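You operate a simulated robot arm through the tools that you are given. There is no shell and no other tool. Be economical: measure what you need, move in short steps, check, and stop when the job is done.

You are at the controls of a simulated robot arm. One attempt, no reset.

Task
Put things in order on the top of the long steel bench. At the end: the orange block stands where the small yellow sponge stood; the small yellow sponge is in the small grey bin; the blue nozzle stands where the tall clear cup stood; the tall clear cup stands where the orange block stood; whatever was shut is shut again. Leave all else as you found it, and nothing knocked over.
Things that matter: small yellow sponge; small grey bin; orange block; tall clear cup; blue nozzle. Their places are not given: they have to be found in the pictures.

It is judged by the outcome, as a careful person would: the job done as asked, and still so three seconds after it is handed in. It fails if anything else is knocked over, pushed out of place, dropped, spilled or broken.

Robot
A 7-joint arm with a two-finger parallel gripper, fixed in place. Base frame: the origin is at the foot of the arm, x ahead of it, y to its left, z up; the work surface is at about z = 0. Units: m, rad, N and s.
With the tool pointing down near the work surface it reaches from about 0.22 to 0.58 m from the base axis. Its first joint turns from -1.152 to 1.152 rad. Payload 2.5 kg.
Tool frame: the origin (TCP) lies between the finger pads and is the grasp point; the fingertips stand 0.023 m ahead of it; z points along the fingers, y is the line along which they close. Largest opening 0.094 m; finger width 0.038, thickness 0.01; the body of the gripper, 0.054 by 0.096 m, starts 0.039 m behind the TCP.
Orientation is that of the tool frame in the base frame, as a unit quaternion [w, x, y, z]. With the fingers straight down and closing along the base's y, the tool's x points along the base's -x, its y along +y and its z along -z.

Tools
- The arm moves only by the tool step_arm. Its argument "deltas" is a list that holds one entry, the list of rows, each a list of 7 numbers: the turn, a rotation vector about the base's x, y, z in rad, then the shift along the base's x, y, z in m, then the finger opening in m, from 0 to 0.094. In form: [[[ax, ay, az, dx, dy, dz, gripper], ...]]. A call has 1 to 20 rows; each row shifts and turns the commanded pose from where the row before left it. Rows are played at 5 a second. More than 0.05 m and 0.15 rad between two rows, or a gripper value outside its range, and nothing of the call is played. A pose out of reach is approached as far as the arm can. The call stops where the force on the tool passes 40 N (or 10 N more than at its start, if that is more) or the arm is blocked; 0.2 s more then pass. The fingers move at their own pace (about 0.108 m/s each) and stop on an object; they squeeze with about 21 N. The grip force told is the motor's: it shows also when the fingers shut on nothing. Time passes only in rows, and 0.2 s behind the last, so rows that do not move let the fingers close. The reply holds the time, the measured pose of the TCP, the force on the tool along the base axes, the opening and the grip force, in the units named above and with some noise.
- Cameras (640 x 400 px; columns grow to the right, rows downward): "scene" is fixed at [0.1258, -0.411, 0.5512]; the picture's right is [0.79, -0.61, 0.00], its down [-0.31, -0.40, -0.86] and it looks along [0.53, 0.68, -0.50] (base axes); focal length 260 px, centre (320, 200). "wrist" rides on the gripper at [-0.039, 0, -0.044] in the tool frame; the picture's right is [0.00, -1.00, 0.00], its down [0.97, 0.00, -0.24] and it looks along [0.24, 0.00, 0.97] (tool axes); focal length 218 px, centre (320, 200).
- snapshot(camera): a new picture of that camera. No time passes.
- point_at(camera, pixels): for up to 12 pixels [column, row] of the newest picture of that camera ("zoom" is the newest enlarged one), the place [x, y, z] in the base frame of the surface seen there, good to about 0.002 m. No time passes.
- inspect(camera, box): a new picture of the part [left, top, right, bottom] of that camera's present view, enlarged. No time passes.
- close_job(): hands the job in; it is judged then, once.

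Go step by step. Measure first, check grasps and placings, and put right what went wrong. The budget is 80 turns and 38 pictures, counting those below and the enlarged ones. Unless the task says otherwise, let go and move clear before handing in, and close with one line.

The tools are called as name(argument=value, ...) on one line, values as JSON. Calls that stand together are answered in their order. step_arm: Moves the arm, as the interface text tells. Its arguments: {"type":"object","properties":{"deltas":{"type":"array","items":{"type":"array","items":{"type":"array","items":{"type":"number"}}}}},"required":["deltas"]} The other tools are called the same way: snapshot (camera) takes a picture; point_at (camera, pixels) gives the place of the surface under pixels of a picture; inspect (camera, box) takes an enlarged picture of a part of a camera's view; close_job () hands the job in.

At the start:

```text
clock: 0.0
tcp_pos: [0.3237, -0.0168, 0.3614]
tool_rot: [0.0, 0.0, 1.0, 0.0]
force: [0.5, -0.8, -0.3]
grip_width: 0.0938
gripper_force: 0.0
```

scene: 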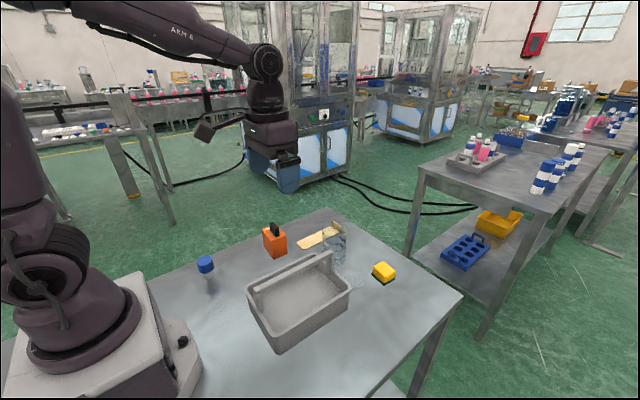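
wrist: 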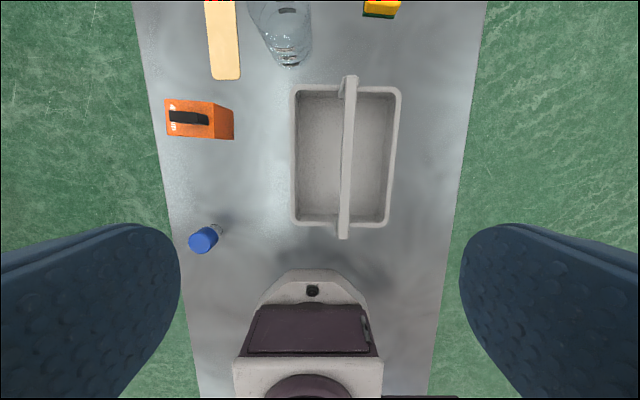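

The pictures show the bin near scene pixel (300,305) with a bar across it, the block at (275,240), the cup at (333,245), the nozzle at (205,268) and the sponge at (384,271). I'll enlarge the area to see the details.

inspect(camera="scene", box=[180, 200, 420, 350])

inspect(camera="wrist", box=[140, 0, 480, 260])

```text
2.67 times, centred on (300, 275) of scene
```

zoom: 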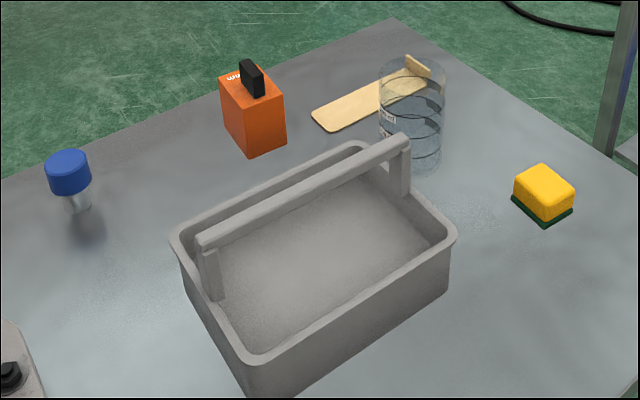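

```text
1.54 times, centred on (310, 130) of wrist
```

zoom: 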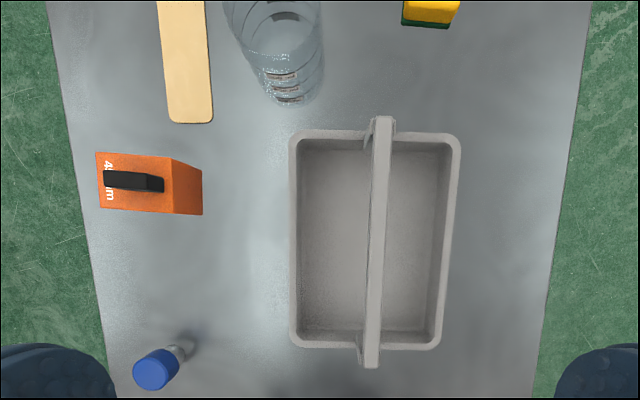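

Nothing looks shut; the bin is open, with a fixed handle over its middle. A wooden paddle lies beside the cup. Now I'll measure points on each item.

point_at(camera="zoom", pixels=[[100, 180], [172, 185], [202, 190], [133, 181], [154, 370], [180, 350], [290, 135], [460, 137], [293, 345], [437, 348], [381, 125], [340, 240]])

point_at(camera="scene", pixels=[[383, 263], [373, 271], [385, 283], [396, 275], [323, 227], [346, 231], [323, 254], [334, 265], [345, 258], [206, 258], [209, 279], [300, 245]])

```text
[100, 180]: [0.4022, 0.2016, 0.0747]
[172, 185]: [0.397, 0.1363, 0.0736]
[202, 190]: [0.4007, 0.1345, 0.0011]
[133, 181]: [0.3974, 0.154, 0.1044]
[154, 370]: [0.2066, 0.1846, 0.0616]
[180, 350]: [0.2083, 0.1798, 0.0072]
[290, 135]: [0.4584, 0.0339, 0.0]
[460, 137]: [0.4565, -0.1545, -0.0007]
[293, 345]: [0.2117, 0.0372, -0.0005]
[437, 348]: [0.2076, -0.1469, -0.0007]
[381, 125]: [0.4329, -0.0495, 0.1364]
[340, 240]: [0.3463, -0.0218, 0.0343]
```

```text
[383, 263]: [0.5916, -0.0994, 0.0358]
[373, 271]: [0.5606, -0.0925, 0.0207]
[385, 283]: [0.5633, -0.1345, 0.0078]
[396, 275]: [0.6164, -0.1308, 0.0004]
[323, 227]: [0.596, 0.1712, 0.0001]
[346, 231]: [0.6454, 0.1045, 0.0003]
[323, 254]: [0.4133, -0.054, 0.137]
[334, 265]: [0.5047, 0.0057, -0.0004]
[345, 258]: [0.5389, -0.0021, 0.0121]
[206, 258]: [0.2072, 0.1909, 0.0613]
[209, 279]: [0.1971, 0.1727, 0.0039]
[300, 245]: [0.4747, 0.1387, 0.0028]
```

The block is near (0.40,0.165), about 0.075 tall with a handle up to 0.104. The nozzle is near (0.207,0.187), and the sponge near (0.585,-0.115). I'll move forward for a better view of the cup and sponge.

step_arm(deltas=[[[0, 0, 0, 0.04, 0, 0, 0.094], [0, 0, 0, 0.04, 0, 0, 0.094], [0, 0, 0, 0.04, 0, 0, 0.094], [0, 0, 0, 0.03, 0, -0.01, 0.094], [0, 0, 0, 0, 0, 0, 0.094]]])

snapshot(camera="wrist")

```text
clock: 1.2
tcp_pos: [0.4725, -0.0162, 0.3511]
tool_rot: [0.0, 0.0, 1.0, -0.001]
force: [0.3, 1.1, -0.5]
grip_width: 0.0939
gripper_force: 0.1
```

```text
33 pictures are left
```

wrist: 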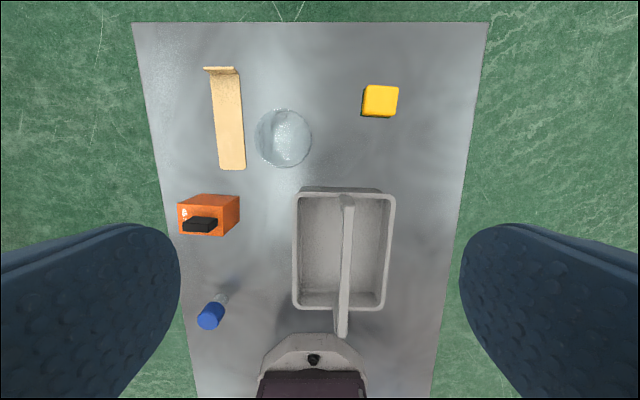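

The view now covers the whole bench: sponge at (380,101), cup at (283,137), block at (208,214), nozzle at (211,315). I'll enlarge and measure.

inspect(camera="wrist", box=[190, 50, 420, 194])

point_at(camera="wrist", pixels=[[364, 88], [396, 88], [363, 114], [396, 115], [380, 102], [298, 200], [393, 200], [296, 303], [383, 305], [347, 200], [341, 320], [320, 250]])

```text
2.78 times, centred on (305, 122) of wrist
```

zoom: 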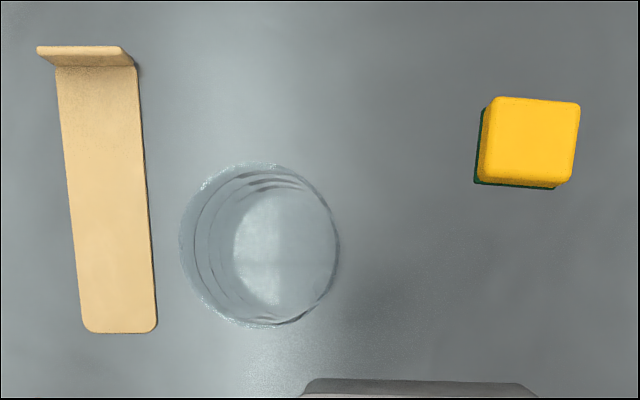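

```text
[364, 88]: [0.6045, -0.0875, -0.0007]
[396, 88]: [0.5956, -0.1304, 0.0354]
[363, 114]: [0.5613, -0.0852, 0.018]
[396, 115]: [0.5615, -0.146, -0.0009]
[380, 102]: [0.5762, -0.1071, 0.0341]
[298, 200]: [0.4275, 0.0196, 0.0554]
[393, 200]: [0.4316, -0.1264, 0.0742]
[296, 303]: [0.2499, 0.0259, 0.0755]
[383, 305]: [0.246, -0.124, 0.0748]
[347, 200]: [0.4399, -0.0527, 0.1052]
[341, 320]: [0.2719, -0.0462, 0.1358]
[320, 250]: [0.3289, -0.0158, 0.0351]
```

The bin rim is at z 0.075 (x 0.245–0.435, y −0.127–0.024), its floor is near z 0.035, and the handle runs along y≈−0.05 up to z 0.136. I'll measure the cup rim, the sponge edges and the paddle in the zoom.

point_at(camera="zoom", pixels=[[492, 98], [578, 104], [482, 180], [568, 182], [262, 165], [182, 246], [260, 326], [338, 246], [270, 250], [152, 325], [128, 70], [122, 50]])

point_at(camera="wrist", pixels=[[180, 206], [217, 213], [212, 234], [182, 234], [238, 196], [190, 196], [206, 222], [186, 222], [210, 317], [353, 200], [340, 200], [338, 285]])

```text
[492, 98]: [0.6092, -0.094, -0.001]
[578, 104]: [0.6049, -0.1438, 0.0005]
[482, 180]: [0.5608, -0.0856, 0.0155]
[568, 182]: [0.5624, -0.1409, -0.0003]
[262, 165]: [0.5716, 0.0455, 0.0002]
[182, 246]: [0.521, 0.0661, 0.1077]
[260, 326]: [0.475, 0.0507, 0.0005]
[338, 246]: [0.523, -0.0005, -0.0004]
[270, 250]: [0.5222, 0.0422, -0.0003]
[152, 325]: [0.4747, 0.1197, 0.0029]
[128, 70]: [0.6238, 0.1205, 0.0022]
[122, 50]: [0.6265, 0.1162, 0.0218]
```

```text
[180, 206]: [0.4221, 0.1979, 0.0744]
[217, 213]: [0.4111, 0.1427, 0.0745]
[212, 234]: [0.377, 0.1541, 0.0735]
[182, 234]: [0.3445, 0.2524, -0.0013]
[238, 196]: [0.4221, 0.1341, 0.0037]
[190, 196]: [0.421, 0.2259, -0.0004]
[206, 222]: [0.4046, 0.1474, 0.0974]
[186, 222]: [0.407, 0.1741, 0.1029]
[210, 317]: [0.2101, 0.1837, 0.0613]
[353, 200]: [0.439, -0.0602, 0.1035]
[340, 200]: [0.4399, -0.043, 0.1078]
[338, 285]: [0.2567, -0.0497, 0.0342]
```

The cup is centred near (0.520,0.031), about 0.071 wide and 0.108 tall. The block spans x 0.377–0.422 and y 0.135–0.20, and the sponge centre is about (0.579,−0.109) with its top at 0.036. I'll turn the tool 90° so the fingers close along x, which suits the narrow half of the bin, and go above the sponge.

step_arm(deltas=[[[0, 0, 0.1309, 0.0089, -0.0077, -0.0168, 0.094], [0, 0, 0.1309, 0.0089, -0.0077, -0.0168, 0.094], [0, 0, 0.1309, 0.0089, -0.0077, -0.0168, 0.094], [0, 0, 0.1309, 0.0089, -0.0077, -0.0168, 0.094], [0, 0, 0.1309, 0.0089, -0.0077, -0.0168, 0.094], [0, 0, 0.1309, 0.0089, -0.0077, -0.0168, 0.094], [0, 0, 0.1309, 0.0089, -0.0077, -0.0168, 0.094], [0, 0, 0.1309, 0.0089, -0.0077, -0.0168, 0.094], [0, 0, 0.1309, 0.0089, -0.0077, -0.0168, 0.094], [0, 0, 0.1309, 0.0089, -0.0077, -0.0168, 0.094], [0, 0, 0.1309, 0.0089, -0.0077, -0.0168, 0.094], [0, 0, 0.1309, 0.0089, -0.0077, -0.0168, 0.094], [0, 0, 0, 0, 0, 0, 0.094]]])

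snapshot(camera="wrist")

```text
clock: 4.0
tcp_pos: [0.5795, -0.1099, 0.1492]
tool_rot: [0.0, -0.707, 0.707, 0.0]
force: [0.4, -0.4, 0.1]
grip_width: 0.094
gripper_force: 0.1
```

```text
31 pictures are left
```

wrist: 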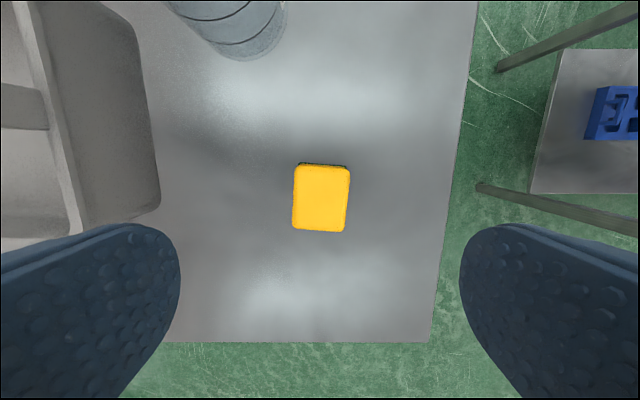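

The sponge sits centred under the tool at (321,198), turned about −4°. I'll measure its outline for the exact spot.

point_at(camera="wrist", pixels=[[294, 198], [347, 200], [324, 166], [319, 229], [321, 198], [300, 170], [346, 171], [295, 228], [342, 229]])

step_arm(deltas=[[[0, 0, -0.05, 0, 0, -0.03, 0.094], [0, 0, 0, 0, 0, -0.03, 0.094], [0, 0, 0, 0, 0, -0.03, 0.094], [0, 0, 0, 0, 0, -0.02, 0.094], [0, 0, 0, 0, 0, -0.01, 0.094], [0, 0, 0, 0, 0, 0, 0.094]]])

```text
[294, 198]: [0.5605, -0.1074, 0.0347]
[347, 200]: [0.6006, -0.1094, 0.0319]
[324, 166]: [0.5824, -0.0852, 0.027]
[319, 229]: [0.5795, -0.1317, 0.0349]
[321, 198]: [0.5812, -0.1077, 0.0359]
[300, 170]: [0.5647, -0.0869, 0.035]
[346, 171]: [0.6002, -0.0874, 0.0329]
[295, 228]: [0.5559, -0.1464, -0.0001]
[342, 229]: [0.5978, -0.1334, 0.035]
```

```text
clock: 5.4
tcp_pos: [0.58, -0.1086, 0.0308]
tool_rot: [0.0, -0.689, 0.725, -0.001]
force: [0.2, 0.1, -0.5]
grip_width: 0.0937
gripper_force: 0.0
```

The sponge centre is (0.580,−0.109) and the tool is there at z 0.031. Closing on it.

step_arm(deltas=[[[0, 0, 0, 0, 0, -0.003, 0.094], [0, 0, 0, 0, 0, 0, 0.02], [0, 0, 0, 0, 0, 0, 0.02], [0, 0, 0, 0, 0, 0, 0.02], [0, 0, 0, 0, 0, 0, 0.02]]])

```text
clock: 6.6
tcp_pos: [0.5799, -0.1097, 0.0279]
tool_rot: [0.0, -0.689, 0.725, 0.0]
force: [0.2, 0.2, -0.5]
grip_width: 0.0406
gripper_force: 20.7
```

The grip is good at 0.0406 m. I'll lift it and carry it over the +y half of the bin.

step_arm(deltas=[[[0, 0, 0, 0, 0, 0.04, 0.02], [0, 0, 0, 0, 0, 0.05, 0.02], [0, 0, 0, 0, 0, 0.05, 0.02], [0, 0, 0, 0, 0, 0.05, 0.02], [0, 0, 0.05, -0.04, 0.017, 0, 0.02], [0, 0, 0, -0.04, 0.017, 0, 0.02], [0, 0, 0, -0.04, 0.017, 0, 0.02], [0, 0, 0, -0.04, 0.017, 0, 0.02], [0, 0, 0, -0.04, 0.017, 0, 0.02], [0, 0, 0, -0.04, 0.016, 0, 0.02], [0, 0, 0, 0, 0, 0, 0.02]]])

snapshot(camera="wrist")

snapshot(camera="scene")

```text
clock: 9.0
tcp_pos: [0.3424, -0.0073, 0.2192]
tool_rot: [-0.001, 0.708, -0.707, 0.0]
force: [1.3, -0.1, -0.2]
grip_width: 0.0409
gripper_force: 20.6
```

```text
30 pictures are left
```

wrist: 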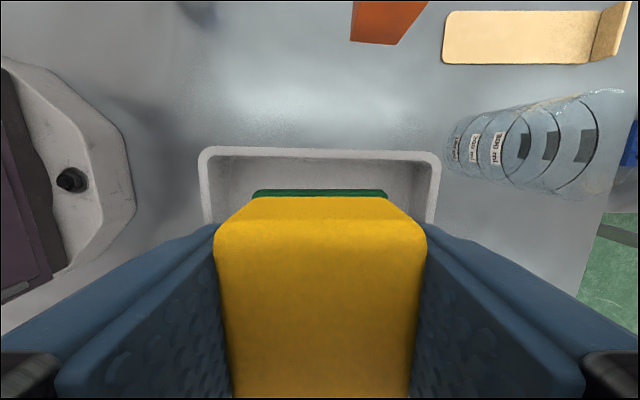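

```text
29 pictures are left
```

scene: 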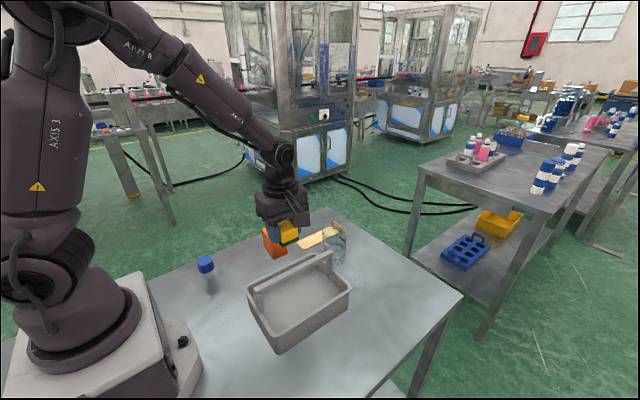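

The sponge is held over the bin. I'll measure the inner wall in the wrist view and the handle in the scene view for clearance.

point_at(camera="wrist", pixels=[[320, 152], [320, 158], [320, 165], [320, 175], [320, 185], [245, 170], [400, 170], [320, 195], [205, 190], [433, 190]])

point_at(camera="scene", pixels=[[290, 269], [291, 272], [292, 274], [293, 276], [294, 278], [288, 267], [300, 290], [320, 285], [290, 300], [275, 272], [285, 285], [310, 276]])

```text
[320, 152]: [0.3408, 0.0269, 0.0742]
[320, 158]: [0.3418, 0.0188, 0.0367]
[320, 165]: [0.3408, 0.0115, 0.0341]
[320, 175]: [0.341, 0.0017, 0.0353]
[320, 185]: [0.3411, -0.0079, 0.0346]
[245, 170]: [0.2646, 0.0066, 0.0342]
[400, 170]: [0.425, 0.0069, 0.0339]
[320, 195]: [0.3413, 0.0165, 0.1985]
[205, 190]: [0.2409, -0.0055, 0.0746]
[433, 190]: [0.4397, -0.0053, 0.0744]
```

```text
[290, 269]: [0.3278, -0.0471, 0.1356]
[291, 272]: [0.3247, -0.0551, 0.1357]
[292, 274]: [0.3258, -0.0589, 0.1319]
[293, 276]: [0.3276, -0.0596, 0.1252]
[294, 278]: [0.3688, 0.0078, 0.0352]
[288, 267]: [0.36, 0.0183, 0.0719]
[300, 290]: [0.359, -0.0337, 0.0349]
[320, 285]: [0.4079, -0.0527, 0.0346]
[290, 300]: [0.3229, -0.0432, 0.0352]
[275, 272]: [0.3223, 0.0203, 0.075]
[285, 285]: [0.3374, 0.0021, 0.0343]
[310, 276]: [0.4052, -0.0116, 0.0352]
```

Floor is z 0.035, inner wall y 0.019, handle bar y −0.060 to −0.045, so there is about 1 cm of clearance each side. Lowering and releasing.

step_arm(deltas=[[[0, 0, 0, 0, -0.002, -0.04, 0.02], [0, 0, 0, 0, 0, -0.04, 0.02], [0, 0, 0, 0, 0, -0.035, 0.02], [0, 0, 0, 0, 0, -0.02, 0.02], [0, 0, 0, 0, 0, -0.01, 0.02], [0, 0, 0, 0, 0, -0.006, 0.02], [0, 0, 0, 0, 0, 0, 0.02]]])

```text
clock: 10.6
tcp_pos: [0.3411, -0.0103, 0.0668]
tool_rot: [0.0, 0.707, -0.707, 0.0]
force: [0.2, -0.2, -0.6]
grip_width: 0.041
gripper_force: 20.5
```

The sponge bottom is about 4 mm above the floor with no contact. Lower a touch, open, and lift straight out.

step_arm(deltas=[[[0, 0, 0, 0, 0, -0.003, 0.02], [0, 0, 0, 0, 0, 0, 0.065], [0, 0, 0, 0, 0, 0, 0.065], [0, 0, 0, 0, 0, 0, 0.065], [0, 0, 0, 0, 0, 0.02, 0.065], [0, 0, 0, 0, 0, 0.04, 0.065], [0, 0, 0, 0, 0, 0.05, 0.065], [0, 0, 0, 0, 0, 0.05, 0.065], [0, 0, 0, 0, 0, 0, 0.094]]])

snapshot(camera="wrist")

```text
clock: 12.6
tcp_pos: [0.3401, -0.0093, 0.2261]
tool_rot: [-0.001, 0.707, -0.707, 0.0]
force: [-0.4, 0.7, -0.1]
grip_width: 0.094
gripper_force: 0.0
```

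```text
28 pictures are left
```

wrist: 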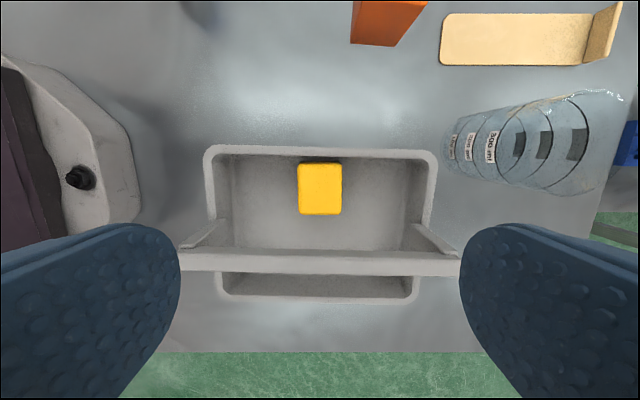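

The sponge lies in the bin at (320,188). Next I'll go above the block for a closer look.

step_arm(deltas=[[[0, 0, 0, 0.015, 0.045, 0, 0.094], [0, 0, 0, 0.015, 0.045, 0, 0.094], [0, 0, 0, 0.015, 0.045, 0, 0.094], [0, 0, 0, 0.014, 0.04, 0, 0.094], [0, 0, 0, 0, 0, 0, 0.094]]])

snapshot(camera="wrist")

```text
clock: 13.8
tcp_pos: [0.4016, 0.1668, 0.2254]
tool_rot: [0.0, -0.707, 0.708, 0.0]
force: [-1.6, 0.2, 0.2]
grip_width: 0.094
gripper_force: 0.1
```

```text
27 pictures are left
```

wrist: 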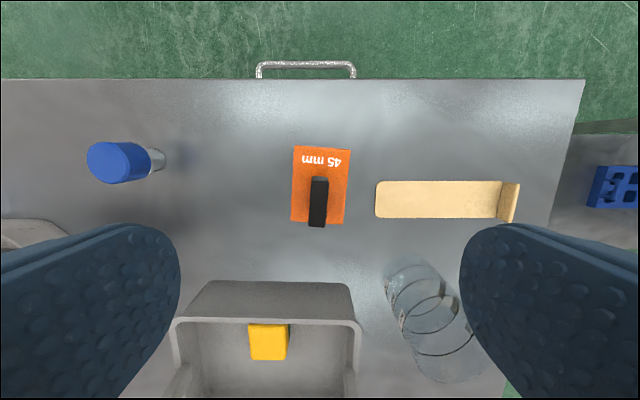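

The block appears at (320,187), turned slightly clockwise. I'll measure its corners.

point_at(camera="wrist", pixels=[[295, 149], [350, 151], [293, 219], [344, 222], [293, 185], [346, 185], [322, 150], [302, 220], [318, 182], [318, 205], [376, 200], [380, 182]])

inspect(camera="wrist", box=[260, 130, 420, 230])

```text
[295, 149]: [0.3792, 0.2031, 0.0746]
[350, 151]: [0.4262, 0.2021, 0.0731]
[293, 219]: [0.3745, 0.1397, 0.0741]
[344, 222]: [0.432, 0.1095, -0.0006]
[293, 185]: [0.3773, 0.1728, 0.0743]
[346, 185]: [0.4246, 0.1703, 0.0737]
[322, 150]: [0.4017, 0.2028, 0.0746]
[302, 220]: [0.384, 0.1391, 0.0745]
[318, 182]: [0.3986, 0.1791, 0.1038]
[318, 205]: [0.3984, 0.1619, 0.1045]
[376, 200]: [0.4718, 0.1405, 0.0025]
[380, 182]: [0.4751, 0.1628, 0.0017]
```

```text
4.00 times, centred on (340, 180) of wrist
```

zoom: 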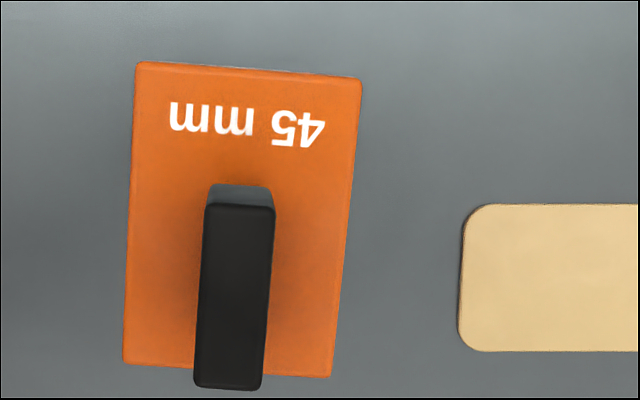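

Block centre is (0.400,0.170), 0.047 by 0.065, turned about −0.07 rad, with its handle top at 0.104. I'll align and descend to z 0.071 so the palm stays above the handle.

step_arm(deltas=[[[0, 0, -0.07, -0.0016, 0.0035, -0.04, 0.094], [0, 0, 0, 0, 0, -0.04, 0.094], [0, 0, 0, 0, 0, -0.04, 0.094], [0, 0, 0, 0, 0, -0.02, 0.094], [0, 0, 0, 0, 0, -0.014, 0.094], [0, 0, 0, 0, 0, 0, 0.094]]])

```text
clock: 15.2
tcp_pos: [0.3973, 0.1676, 0.0694]
tool_rot: [-0.001, -0.682, 0.731, 0.0]
force: [0.0, 0.1, 0.4]
grip_width: 0.0943
gripper_force: 0.1
```

No contact. Small correction, then close.

step_arm(deltas=[[[0, 0, 0, 0.002, 0.001, 0, 0.094], [0, 0, 0, 0, 0, 0, 0.03], [0, 0, 0, 0, 0, 0, 0.03], [0, 0, 0, 0, 0, 0, 0.03], [0, 0, 0, 0, 0, 0, 0.03]]])

```text
clock: 16.4
tcp_pos: [0.3991, 0.1704, 0.0704]
tool_rot: [0.0, -0.681, 0.732, 0.0]
force: [0.9, 0.5, 1.4]
grip_width: 0.0497
gripper_force: 21.0
```

Gripped at 0.0497. I'll lift a little and check the hold.

step_arm(deltas=[[[0, 0, 0, 0, 0, 0.02, 0.03], [0, 0, 0, 0, 0, 0.03, 0.03], [0, 0, 0, 0, 0, 0.04, 0.03], [0, 0, 0, 0, 0, 0.04, 0.03], [0, 0, 0, 0, 0, 0.03, 0.03], [0, 0, 0, 0, 0, 0, 0.03]]])

snapshot(camera="scene")

```text
clock: 17.8
tcp_pos: [0.3994, 0.1696, 0.2295]
tool_rot: [0.0, -0.683, 0.731, 0.0]
force: [0.9, -0.4, -2.1]
grip_width: 0.0498
gripper_force: 20.7
```

```text
25 pictures are left
```

scene: 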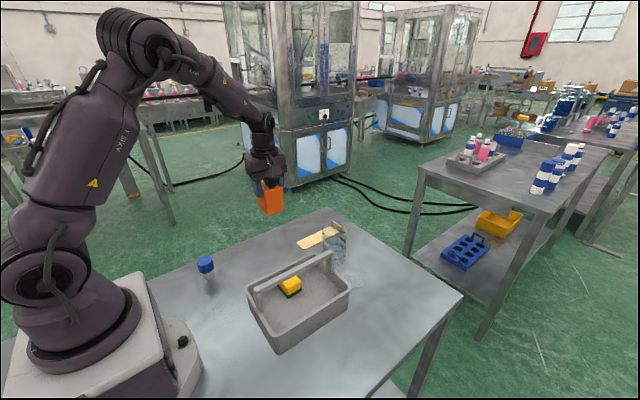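

The block hangs straight, its base 0.159 up, clear of cup and bin handle. Carrying it to above the sponge's old spot.

step_arm(deltas=[[[0, 0, 0, 0.0226, -0.0349, 0, 0.03], [0, 0, 0, 0.0226, -0.0349, 0, 0.03], [0, 0, 0, 0.0226, -0.0349, 0, 0.03], [0, 0, 0, 0.0226, -0.0349, 0, 0.03], [0, 0, 0, 0.0226, -0.0349, 0, 0.03], [0, 0, 0, 0.0226, -0.0349, 0, 0.03], [0, 0, 0, 0.0226, -0.0349, 0, 0.03], [0, 0, 0, 0.0226, -0.0349, 0, 0.03], [0, 0, 0, 0, 0, 0, 0.03]]])

```text
clock: 19.8
tcp_pos: [0.5838, -0.1104, 0.2311]
tool_rot: [-0.001, -0.682, 0.731, 0.003]
force: [-0.3, 0.8, -2.7]
grip_width: 0.0497
gripper_force: 20.9
```

Above the spot. Lowering to just over the bench.

step_arm(deltas=[[[0, 0, 0, -0.002, 0.001, -0.04, 0.03], [0, 0, 0, 0, 0, -0.04, 0.03], [0, 0, 0, 0, 0, -0.04, 0.03], [0, 0, 0, 0, 0, -0.025, 0.03], [0, 0, 0, 0, 0, -0.009, 0.03], [0, 0, 0, 0, 0, 0, 0.03]]])

```text
clock: 21.2
tcp_pos: [0.5782, -0.1084, 0.0766]
tool_rot: [0.0, -0.682, 0.731, 0.0]
force: [-0.3, -0.2, -1.7]
grip_width: 0.05
gripper_force: 20.6
```

Still about 5 mm above the bench. I'll go down in small steps until contact.

step_arm(deltas=[[[0, 0, 0, 0.001, 0, -0.003, 0.03], [0, 0, 0, 0, 0, -0.002, 0.03], [0, 0, 0, 0, 0, -0.001, 0.03], [0, 0, 0, 0, 0, 0, 0.03]]])

```text
clock: 22.2
tcp_pos: [0.5807, -0.1086, 0.0694]
tool_rot: [0.0, -0.682, 0.732, 0.0]
force: [-1.8, 1.2, 2.9]
grip_width: 0.0498
gripper_force: 21.1
```

The force went from −1.7 to +2.9 N, so the block rests on the bench. Release and lift.

step_arm(deltas=[[[0, 0, 0, 0, 0, 0, 0.094], [0, 0, 0, 0, 0, 0, 0.094], [0, 0, 0, 0, 0, 0, 0.094], [0, 0, 0, 0, 0, 0.02, 0.094], [0, 0, 0, 0, 0, 0.04, 0.094], [0, 0, 0, 0, 0, 0.05, 0.094], [0, 0, 0, 0, 0, 0.05, 0.094], [0, 0, 0, 0, 0, 0, 0.094]]])

snapshot(camera="wrist")

```text
clock: 24.0
tcp_pos: [0.579, -0.1083, 0.2271]
tool_rot: [-0.001, -0.682, 0.731, 0.0]
force: [0.0, -0.6, -1.0]
grip_width: 0.0942
gripper_force: 0.1
```

```text
24 pictures are left
```

wrist: 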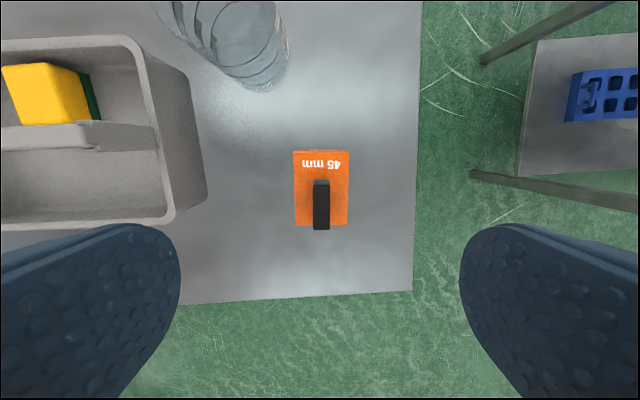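

The block stands at the sponge's spot. Next I'll hover over the cup to measure it precisely.

step_arm(deltas=[[[0, 0, 0.07, -0.015, 0.035, 0.005, 0.094], [0, 0, 0, -0.015, 0.035, 0.005, 0.094], [0, 0, 0, -0.015, 0.035, 0.005, 0.094], [0, 0, 0, -0.014, 0.034, 0, 0.094], [0, 0, 0, 0, 0, 0, 0.094]]])

snapshot(camera="wrist")

inspect(camera="scene", box=[280, 200, 408, 280])

```text
clock: 25.2
tcp_pos: [0.5219, 0.0305, 0.2423]
tool_rot: [-0.001, -0.707, 0.707, 0.0]
force: [-0.1, -1.2, -0.5]
grip_width: 0.0941
gripper_force: 0.0
```

```text
23 pictures are left
```

wrist: 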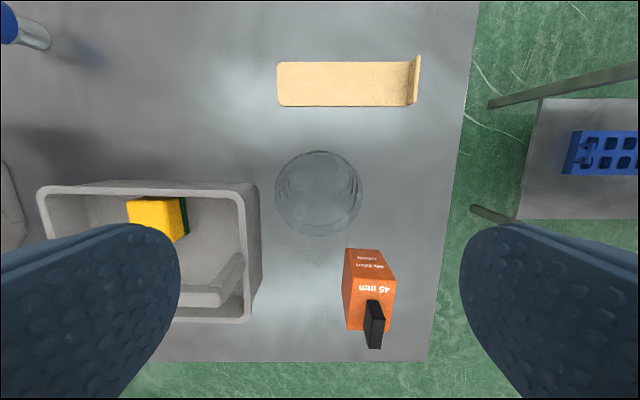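

```text
5.00 times, centred on (344, 240) of scene
```

zoom: 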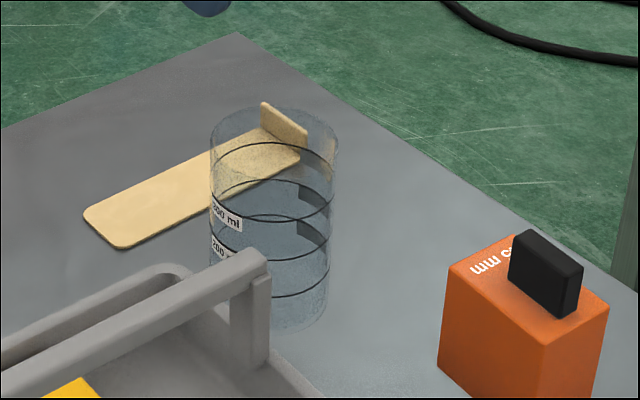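

The cup is empty, its rim circle centred at (318,193), just under the tool. I'll check rim height before descending.

point_at(camera="wrist", pixels=[[276, 193], [277, 193], [278, 193], [361, 193], [360, 193], [318, 151], [318, 152], [318, 236], [318, 235], [290, 162], [347, 162], [347, 226]])

point_at(camera="zoom", pixels=[[212, 150], [225, 215], [228, 218], [310, 195], [312, 232], [222, 245], [275, 107], [212, 135], [334, 150], [275, 145], [300, 325], [270, 295]])

```text
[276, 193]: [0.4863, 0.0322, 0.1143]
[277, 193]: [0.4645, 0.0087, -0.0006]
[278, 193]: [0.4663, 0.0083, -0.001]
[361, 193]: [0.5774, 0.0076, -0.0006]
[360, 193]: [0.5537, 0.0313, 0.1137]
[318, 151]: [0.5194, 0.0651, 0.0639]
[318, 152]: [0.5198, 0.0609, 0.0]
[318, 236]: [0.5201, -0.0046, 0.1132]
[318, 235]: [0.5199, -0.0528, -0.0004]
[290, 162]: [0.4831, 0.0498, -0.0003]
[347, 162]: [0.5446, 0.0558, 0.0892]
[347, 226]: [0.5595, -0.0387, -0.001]
```

```text
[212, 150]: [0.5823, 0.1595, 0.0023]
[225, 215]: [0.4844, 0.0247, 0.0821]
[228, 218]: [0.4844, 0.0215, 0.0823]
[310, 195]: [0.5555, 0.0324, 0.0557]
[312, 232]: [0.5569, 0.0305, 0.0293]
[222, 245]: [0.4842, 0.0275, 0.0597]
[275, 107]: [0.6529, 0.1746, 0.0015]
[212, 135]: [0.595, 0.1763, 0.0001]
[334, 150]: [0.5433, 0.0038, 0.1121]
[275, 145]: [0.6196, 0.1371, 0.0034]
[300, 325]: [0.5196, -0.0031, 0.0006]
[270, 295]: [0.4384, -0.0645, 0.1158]
```

The rim reaches z≈0.114; the centre is (0.520,0.031) with a radius of about 0.035. I'll descend to z 0.083 so the palm stays above the rim.

step_arm(deltas=[[[0, 0, 0, -0.001, 0.0005, -0.04, 0.094], [0, 0, 0, 0, 0, -0.04, 0.094], [0, 0, 0, 0, 0, -0.03, 0.094], [0, 0, 0, 0, 0, -0.03, 0.094], [0, 0, 0, 0, 0, -0.018, 0.094], [0, 0, 0, 0, 0, 0, 0.094]]])

```text
clock: 26.6
tcp_pos: [0.5206, 0.0318, 0.0855]
tool_rot: [0.0, -0.707, 0.707, 0.001]
force: [1.1, -0.2, -0.2]
grip_width: 0.0941
gripper_force: 0.0
```

Positioned without contact. Closing on the cup.

step_arm(deltas=[[[0, 0, 0, 0, 0, -0.001, 0.06], [0, 0, 0, 0, 0, 0, 0.06], [0, 0, 0, 0, 0, 0, 0.06], [0, 0, 0, 0, 0, 0, 0.06]]])

```text
clock: 27.6
tcp_pos: [0.5198, 0.0312, 0.0835]
tool_rot: [-0.001, 0.707, -0.707, 0.0]
force: [0.5, -0.6, 3.7]
grip_width: 0.069
gripper_force: 20.9
```

Gripped at 0.069. Lift and check.

step_arm(deltas=[[[0, 0, 0, 0, 0, 0.02, 0.06], [0, 0, 0, 0, 0, 0.03, 0.06], [0, 0, 0, 0, 0, 0.03, 0.06], [0, 0, 0, 0, 0, 0.03, 0.06], [0, 0, 0, 0, 0, 0, 0.06]]])

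inspect(camera="scene", box=[180, 140, 420, 290])

```text
clock: 28.8
tcp_pos: [0.52, 0.0296, 0.1962]
tool_rot: [0.001, -0.707, 0.707, -0.001]
force: [-0.1, 0.0, -0.4]
grip_width: 0.0693
gripper_force: 20.7
```

```text
2.67 times, centred on (300, 215) of scene
```

zoom: 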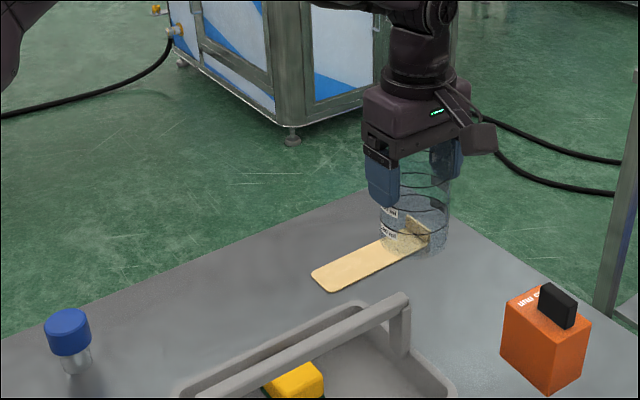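

The cup hangs upright in the gripper. Carrying it to the block's old place (0.400,0.170), then down to just above the bench.

step_arm(deltas=[[[0, 0, 0, -0.024, 0.028, 0, 0.06], [0, 0, 0, -0.024, 0.028, 0, 0.06], [0, 0, 0, -0.024, 0.028, 0, 0.06], [0, 0, 0, -0.024, 0.028, 0, 0.06], [0, 0, 0, -0.024, 0.027, 0, 0.06], [0, 0, 0, 0, 0, -0.04, 0.06], [0, 0, 0, 0, 0, -0.04, 0.06], [0, 0, 0, 0, 0, -0.02, 0.06], [0, 0, 0, 0, 0, -0.005, 0.06], [0, 0, 0, 0, 0, 0, 0.06]]])

```text
clock: 31.0
tcp_pos: [0.3996, 0.169, 0.0894]
tool_rot: [-0.001, -0.707, 0.707, 0.0]
force: [0.0, -0.7, -0.8]
grip_width: 0.0692
gripper_force: 21.1
```

About 5 mm above the bench at (0.400,0.169). Lowering to contact.

step_arm(deltas=[[[0, 0, 0, 0, 0.001, -0.002, 0.06], [0, 0, 0, 0, 0, -0.002, 0.06], [0, 0, 0, 0, 0, -0.001, 0.06], [0, 0, 0, 0, 0, 0, 0.06]]])

```text
clock: 32.0
tcp_pos: [0.3995, 0.1706, 0.0836]
tool_rot: [0.001, 0.708, -0.707, 0.0]
force: [0.2, 0.3, -1.0]
grip_width: 0.0692
gripper_force: 20.6
```

step_arm(deltas=[[[0, 0, 0, 0, 0, -0.001, 0.06], [0, 0, 0, 0, 0, 0, 0.06]]])

```text
clock: 32.6
tcp_pos: [0.4002, 0.1706, 0.0837]
tool_rot: [0.001, 0.708, -0.707, 0.0]
force: [0.4, 0.1, -0.6]
grip_width: 0.0689
gripper_force: 21.0
```

No clear contact yet; another two millimetres in small steps.

step_arm(deltas=[[[0, 0, 0, 0, 0, -0.001, 0.06], [0, 0, 0, 0, 0, 0, 0.06]]])

```text
clock: 33.2
tcp_pos: [0.3996, 0.1709, 0.0835]
tool_rot: [-0.001, 0.707, -0.707, 0.001]
force: [-2.8, 0.1, 14.1]
grip_width: 0.069
gripper_force: 20.3
```

The 14 N reading shows firm contact. I'll ease up 0.5 mm, release, and lift.

step_arm(deltas=[[[0, 0, 0, 0, 0, 0.0007, 0.06], [0, 0, 0, 0, 0, 0, 0.094], [0, 0, 0, 0, 0, 0, 0.094], [0, 0, 0, 0, 0, 0, 0.094], [0, 0, 0, 0, 0, 0.02, 0.094], [0, 0, 0, 0, 0, 0.04, 0.094], [0, 0, 0, 0, 0, 0.05, 0.094], [0, 0, 0, 0, 0, 0.05, 0.094], [0, 0, 0, 0, 0, 0, 0.094]]])

snapshot(camera="wrist")

```text
clock: 35.2
tcp_pos: [0.4002, 0.1704, 0.2468]
tool_rot: [0.0, 0.707, -0.707, 0.0]
force: [0.0, -0.3, -0.3]
grip_width: 0.0941
gripper_force: 0.1
```

```text
20 pictures are left
```

wrist: 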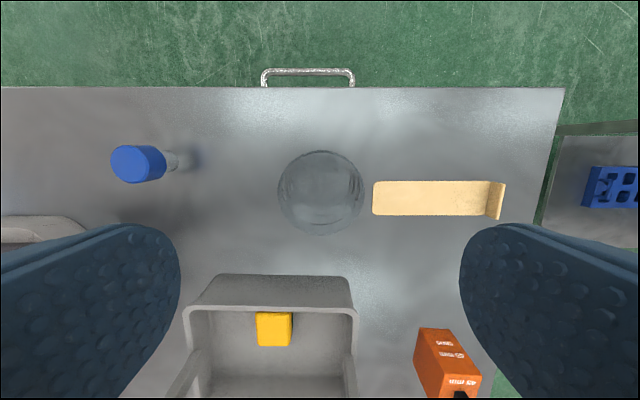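

The cup stands at the block's old place. Now over to the nozzle for a close look.

step_arm(deltas=[[[0, 0, 0, -0.04, 0.003, 0, 0.094], [0, 0, 0, -0.04, 0.003, -0.01, 0.094], [0, 0, 0, -0.04, 0.003, -0.01, 0.094], [0, 0, 0, -0.04, 0.003, -0.01, 0.094], [0, 0, 0, -0.033, 0.002, -0.01, 0.094], [0, 0, 0, 0, 0, 0, 0.094]]])

snapshot(camera="wrist")

inspect(camera="scene", box=[160, 240, 256, 300])

```text
clock: 36.6
tcp_pos: [0.206, 0.1835, 0.2065]
tool_rot: [0.0, -0.707, 0.707, 0.0]
force: [-0.6, -0.4, 0.8]
grip_width: 0.094
gripper_force: 0.0
```

```text
19 pictures are left
```

wrist: 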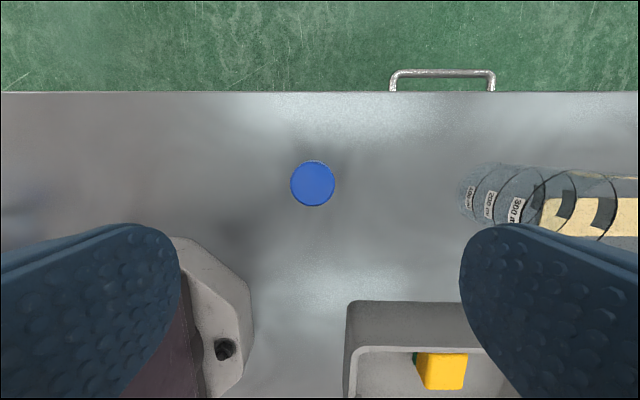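

```text
6.67 times, centred on (208, 270) of scene
```

zoom: 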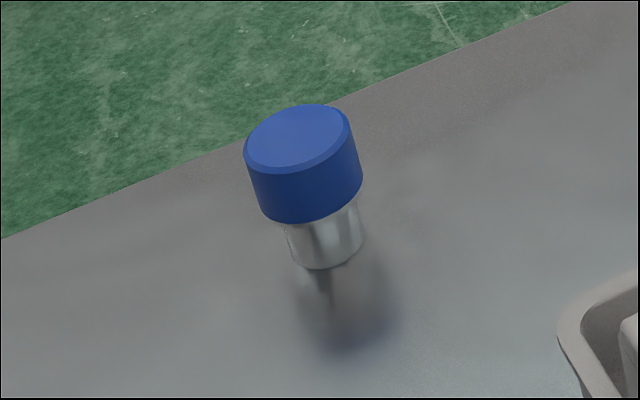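

The nozzle is a blue cap on a steel stem, seen at (313,184). Measuring it.

point_at(camera="wrist", pixels=[[293, 184], [333, 184], [313, 164], [313, 203], [313, 184]])

point_at(camera="zoom", pixels=[[300, 135], [310, 165], [320, 215], [330, 205], [325, 235], [328, 262], [300, 250], [355, 230], [255, 180], [355, 170]])

```text
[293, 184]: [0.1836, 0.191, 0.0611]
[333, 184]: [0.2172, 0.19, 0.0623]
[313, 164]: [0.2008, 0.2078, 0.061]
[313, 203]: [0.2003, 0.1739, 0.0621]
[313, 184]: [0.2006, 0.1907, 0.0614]
```

```text
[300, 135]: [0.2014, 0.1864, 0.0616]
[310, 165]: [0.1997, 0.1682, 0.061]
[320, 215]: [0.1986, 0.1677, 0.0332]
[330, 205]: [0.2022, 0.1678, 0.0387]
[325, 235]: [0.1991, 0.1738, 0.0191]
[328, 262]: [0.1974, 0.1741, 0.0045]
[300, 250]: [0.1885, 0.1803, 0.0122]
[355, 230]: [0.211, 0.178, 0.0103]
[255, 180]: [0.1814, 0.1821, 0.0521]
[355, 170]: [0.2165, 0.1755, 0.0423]
```

The nozzle centre is about (0.200,0.188), with cap z 0.031–0.062 and diameter 0.035. I'll check the robot's base plate edges near it and narrow the opening while aligning.

point_at(camera="wrist", pixels=[[185, 240], [220, 250], [248, 300], [225, 320]])

step_arm(deltas=[[[0, 0, 0, -0.0055, 0.005, -0.03, 0.06], [0, 0, 0, 0, 0, -0.03, 0.06], [0, 0, 0, 0, 0, 0, 0.06]]])

snapshot(camera="wrist")

```text
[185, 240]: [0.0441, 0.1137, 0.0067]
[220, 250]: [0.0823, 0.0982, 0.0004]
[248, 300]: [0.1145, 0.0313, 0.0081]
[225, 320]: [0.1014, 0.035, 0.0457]
```

```text
clock: 37.4
tcp_pos: [0.2007, 0.1911, 0.1439]
tool_rot: [-0.001, 0.707, -0.707, 0.0]
force: [0.5, 0.2, -0.8]
grip_width: 0.0603
gripper_force: 0.0
```

```text
17 pictures are left
```

wrist: 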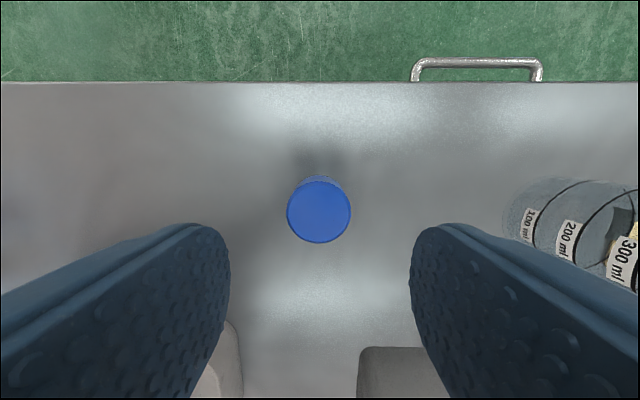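

Cap centre (319,211) matches the predicted tool point (320,212), and the base plate is far away. Descending and closing.

step_arm(deltas=[[[0, 0, 0, 0, 0, -0.04, 0.06], [0, 0, 0, 0, 0, -0.03, 0.06], [0, 0, 0, 0, 0, -0.018, 0.06], [0, 0, 0, 0, 0, -0.008, 0.06], [0, 0, 0, 0, 0, 0, 0.02], [0, 0, 0, 0, 0, 0, 0.02], [0, 0, 0, 0, 0, 0, 0.02]]])

```text
clock: 39.0
tcp_pos: [0.2008, 0.1886, 0.0479]
tool_rot: [0.001, 0.708, -0.707, 0.0]
force: [-0.4, 0.0, -0.1]
grip_width: 0.0393
gripper_force: 20.5
```

Gripped at 0.039. Lifting gently to see it comes freely.

step_arm(deltas=[[[0, 0, 0, 0, 0, 0.01, 0.02], [0, 0, 0, 0, 0, 0.03, 0.02], [0, 0, 0, 0, 0, 0.04, 0.02], [0, 0, 0, 0, 0, 0.045, 0.02], [0, 0, 0, 0, 0, 0.045, 0.02], [0, 0, 0, 0, 0, 0, 0.02]]])

snapshot(camera="scene")

```text
clock: 40.4
tcp_pos: [0.1989, 0.1908, 0.2177]
tool_rot: [0.0, -0.707, 0.707, 0.001]
force: [-0.4, -1.0, -1.3]
grip_width: 0.0392
gripper_force: 20.7
```

```text
16 pictures are left
```

scene: 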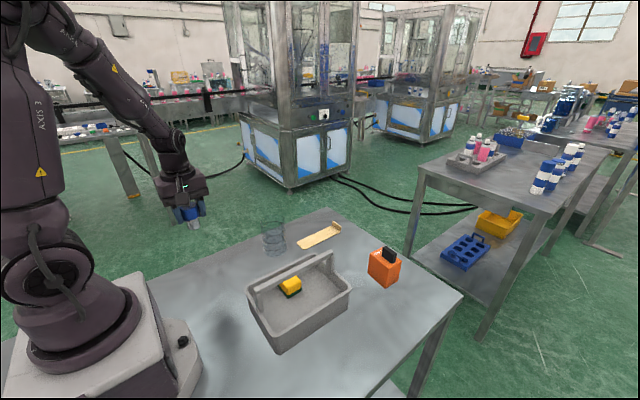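

The nozzle is lifted clear. Carrying it to above (0.520,0.031), then lowering to about 1 cm above the bench.

step_arm(deltas=[[[0, 0, 0, 0.0401, -0.0199, 0, 0.02], [0, 0, 0, 0.0401, -0.0199, 0, 0.02], [0, 0, 0, 0.0401, -0.0199, 0, 0.02], [0, 0, 0, 0.0401, -0.0199, 0, 0.02], [0, 0, 0, 0.0401, -0.0199, 0, 0.02], [0, 0, 0, 0.0401, -0.0199, 0, 0.02], [0, 0, 0, 0.0401, -0.0199, 0, 0.02], [0, 0, 0, 0.0401, -0.0199, 0, 0.02], [0, 0, 0, 0, 0, 0, 0.02], [0, 0, 0, 0, 0, -0.04, 0.02], [0, 0, 0, 0, 0, -0.05, 0.02], [0, 0, 0, 0, 0, -0.04, 0.02], [0, 0, 0, 0, 0, -0.03, 0.02], [0, 0, 0, 0, 0, 0, 0.02]]])

```text
clock: 43.4
tcp_pos: [0.5233, 0.0308, 0.0572]
tool_rot: [0.0, 0.707, -0.707, 0.0]
force: [0.4, -0.9, -1.9]
grip_width: 0.0395
gripper_force: 20.7
```

step_arm(deltas=[[[0, 0, 0, -0.0015, 0, -0.005, 0.02], [0, 0, 0, 0, 0, -0.003, 0.02], [0, 0, 0, 0, 0, 0, 0.02]]])

```text
clock: 44.2
tcp_pos: [0.5211, 0.0303, 0.0502]
tool_rot: [0.001, -0.707, 0.707, 0.0]
force: [-0.2, 0.8, -2.4]
grip_width: 0.0394
gripper_force: 21.1
```

Not yet in contact (−2.4 N). Down one millimetre at a time.

step_arm(deltas=[[[0, 0, 0, 0, 0, -0.001, 0.02], [0, 0, 0, 0, 0, 0, 0.02]]])

```text
clock: 44.8
tcp_pos: [0.5226, 0.0317, 0.0501]
tool_rot: [-0.001, 0.707, -0.707, 0.0]
force: [-0.9, -0.1, -1.7]
grip_width: 0.0397
gripper_force: 20.9
```

step_arm(deltas=[[[0, 0, 0, 0, 0, -0.001, 0.02], [0, 0, 0, 0, 0, 0, 0.02]]])

```text
clock: 45.4
tcp_pos: [0.522, 0.031, 0.0486]
tool_rot: [0.0, 0.707, -0.707, 0.0]
force: [-0.6, 0.1, 1.6]
grip_width: 0.0392
gripper_force: 21.1
```

The force turned positive (1.6 N), so it touches. Release and lift clear.

step_arm(deltas=[[[0, 0, 0, 0, 0, 0, 0.07], [0, 0, 0, 0, 0, 0, 0.07], [0, 0, 0, 0, 0, 0, 0.07], [0, 0, 0, 0, 0, 0.02, 0.07], [0, 0, 0, 0, 0, 0.04, 0.07], [0, 0, 0, 0, 0, 0.05, 0.07], [0, 0, 0, 0, 0, 0.05, 0.07], [0, 0, 0, -0.04, 0, 0.03, 0.094], [0, 0, 0, -0.04, 0, 0.03, 0.094], [0, 0, 0, -0.04, 0, 0.03, 0.094], [0, 0, 0, 0, 0, 0, 0.094]]])

snapshot(camera="wrist")

inspect(camera="scene", box=[180, 200, 420, 350])

```text
clock: 47.8
tcp_pos: [0.4003, 0.0289, 0.2987]
tool_rot: [0.001, 0.707, -0.707, 0.0]
force: [0.3, -0.5, -0.4]
grip_width: 0.0941
gripper_force: 0.0
```

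```text
15 pictures are left
```

wrist: 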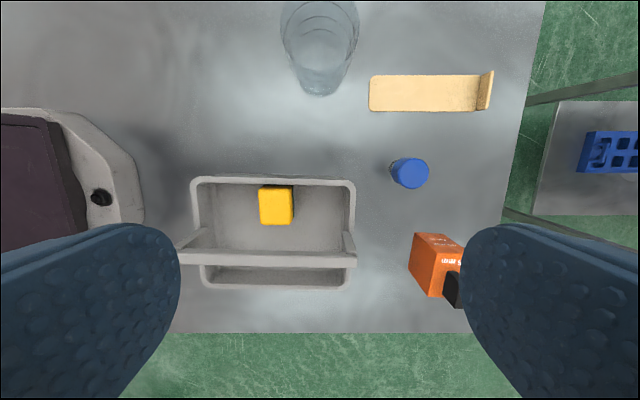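

```text
2.67 times, centred on (300, 275) of scene
```

zoom: 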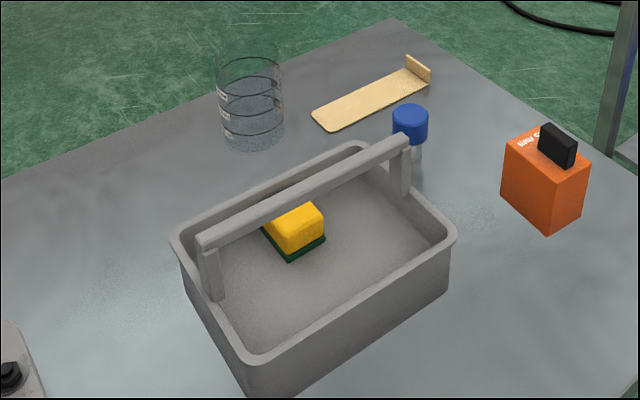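

Both pictures show the sponge in the bin and the block, cup and nozzle upright at their new places. The bin and paddle have not moved, and the arm is clear. Handing in.

close_job()

```text
The job is handed in.
```

I put the sponge in the bin, the orange block at the sponge's old spot, the clear cup at the block's and the blue nozzle at the cup's; nothing was knocked over, nothing had been shut, and the job is handed in.
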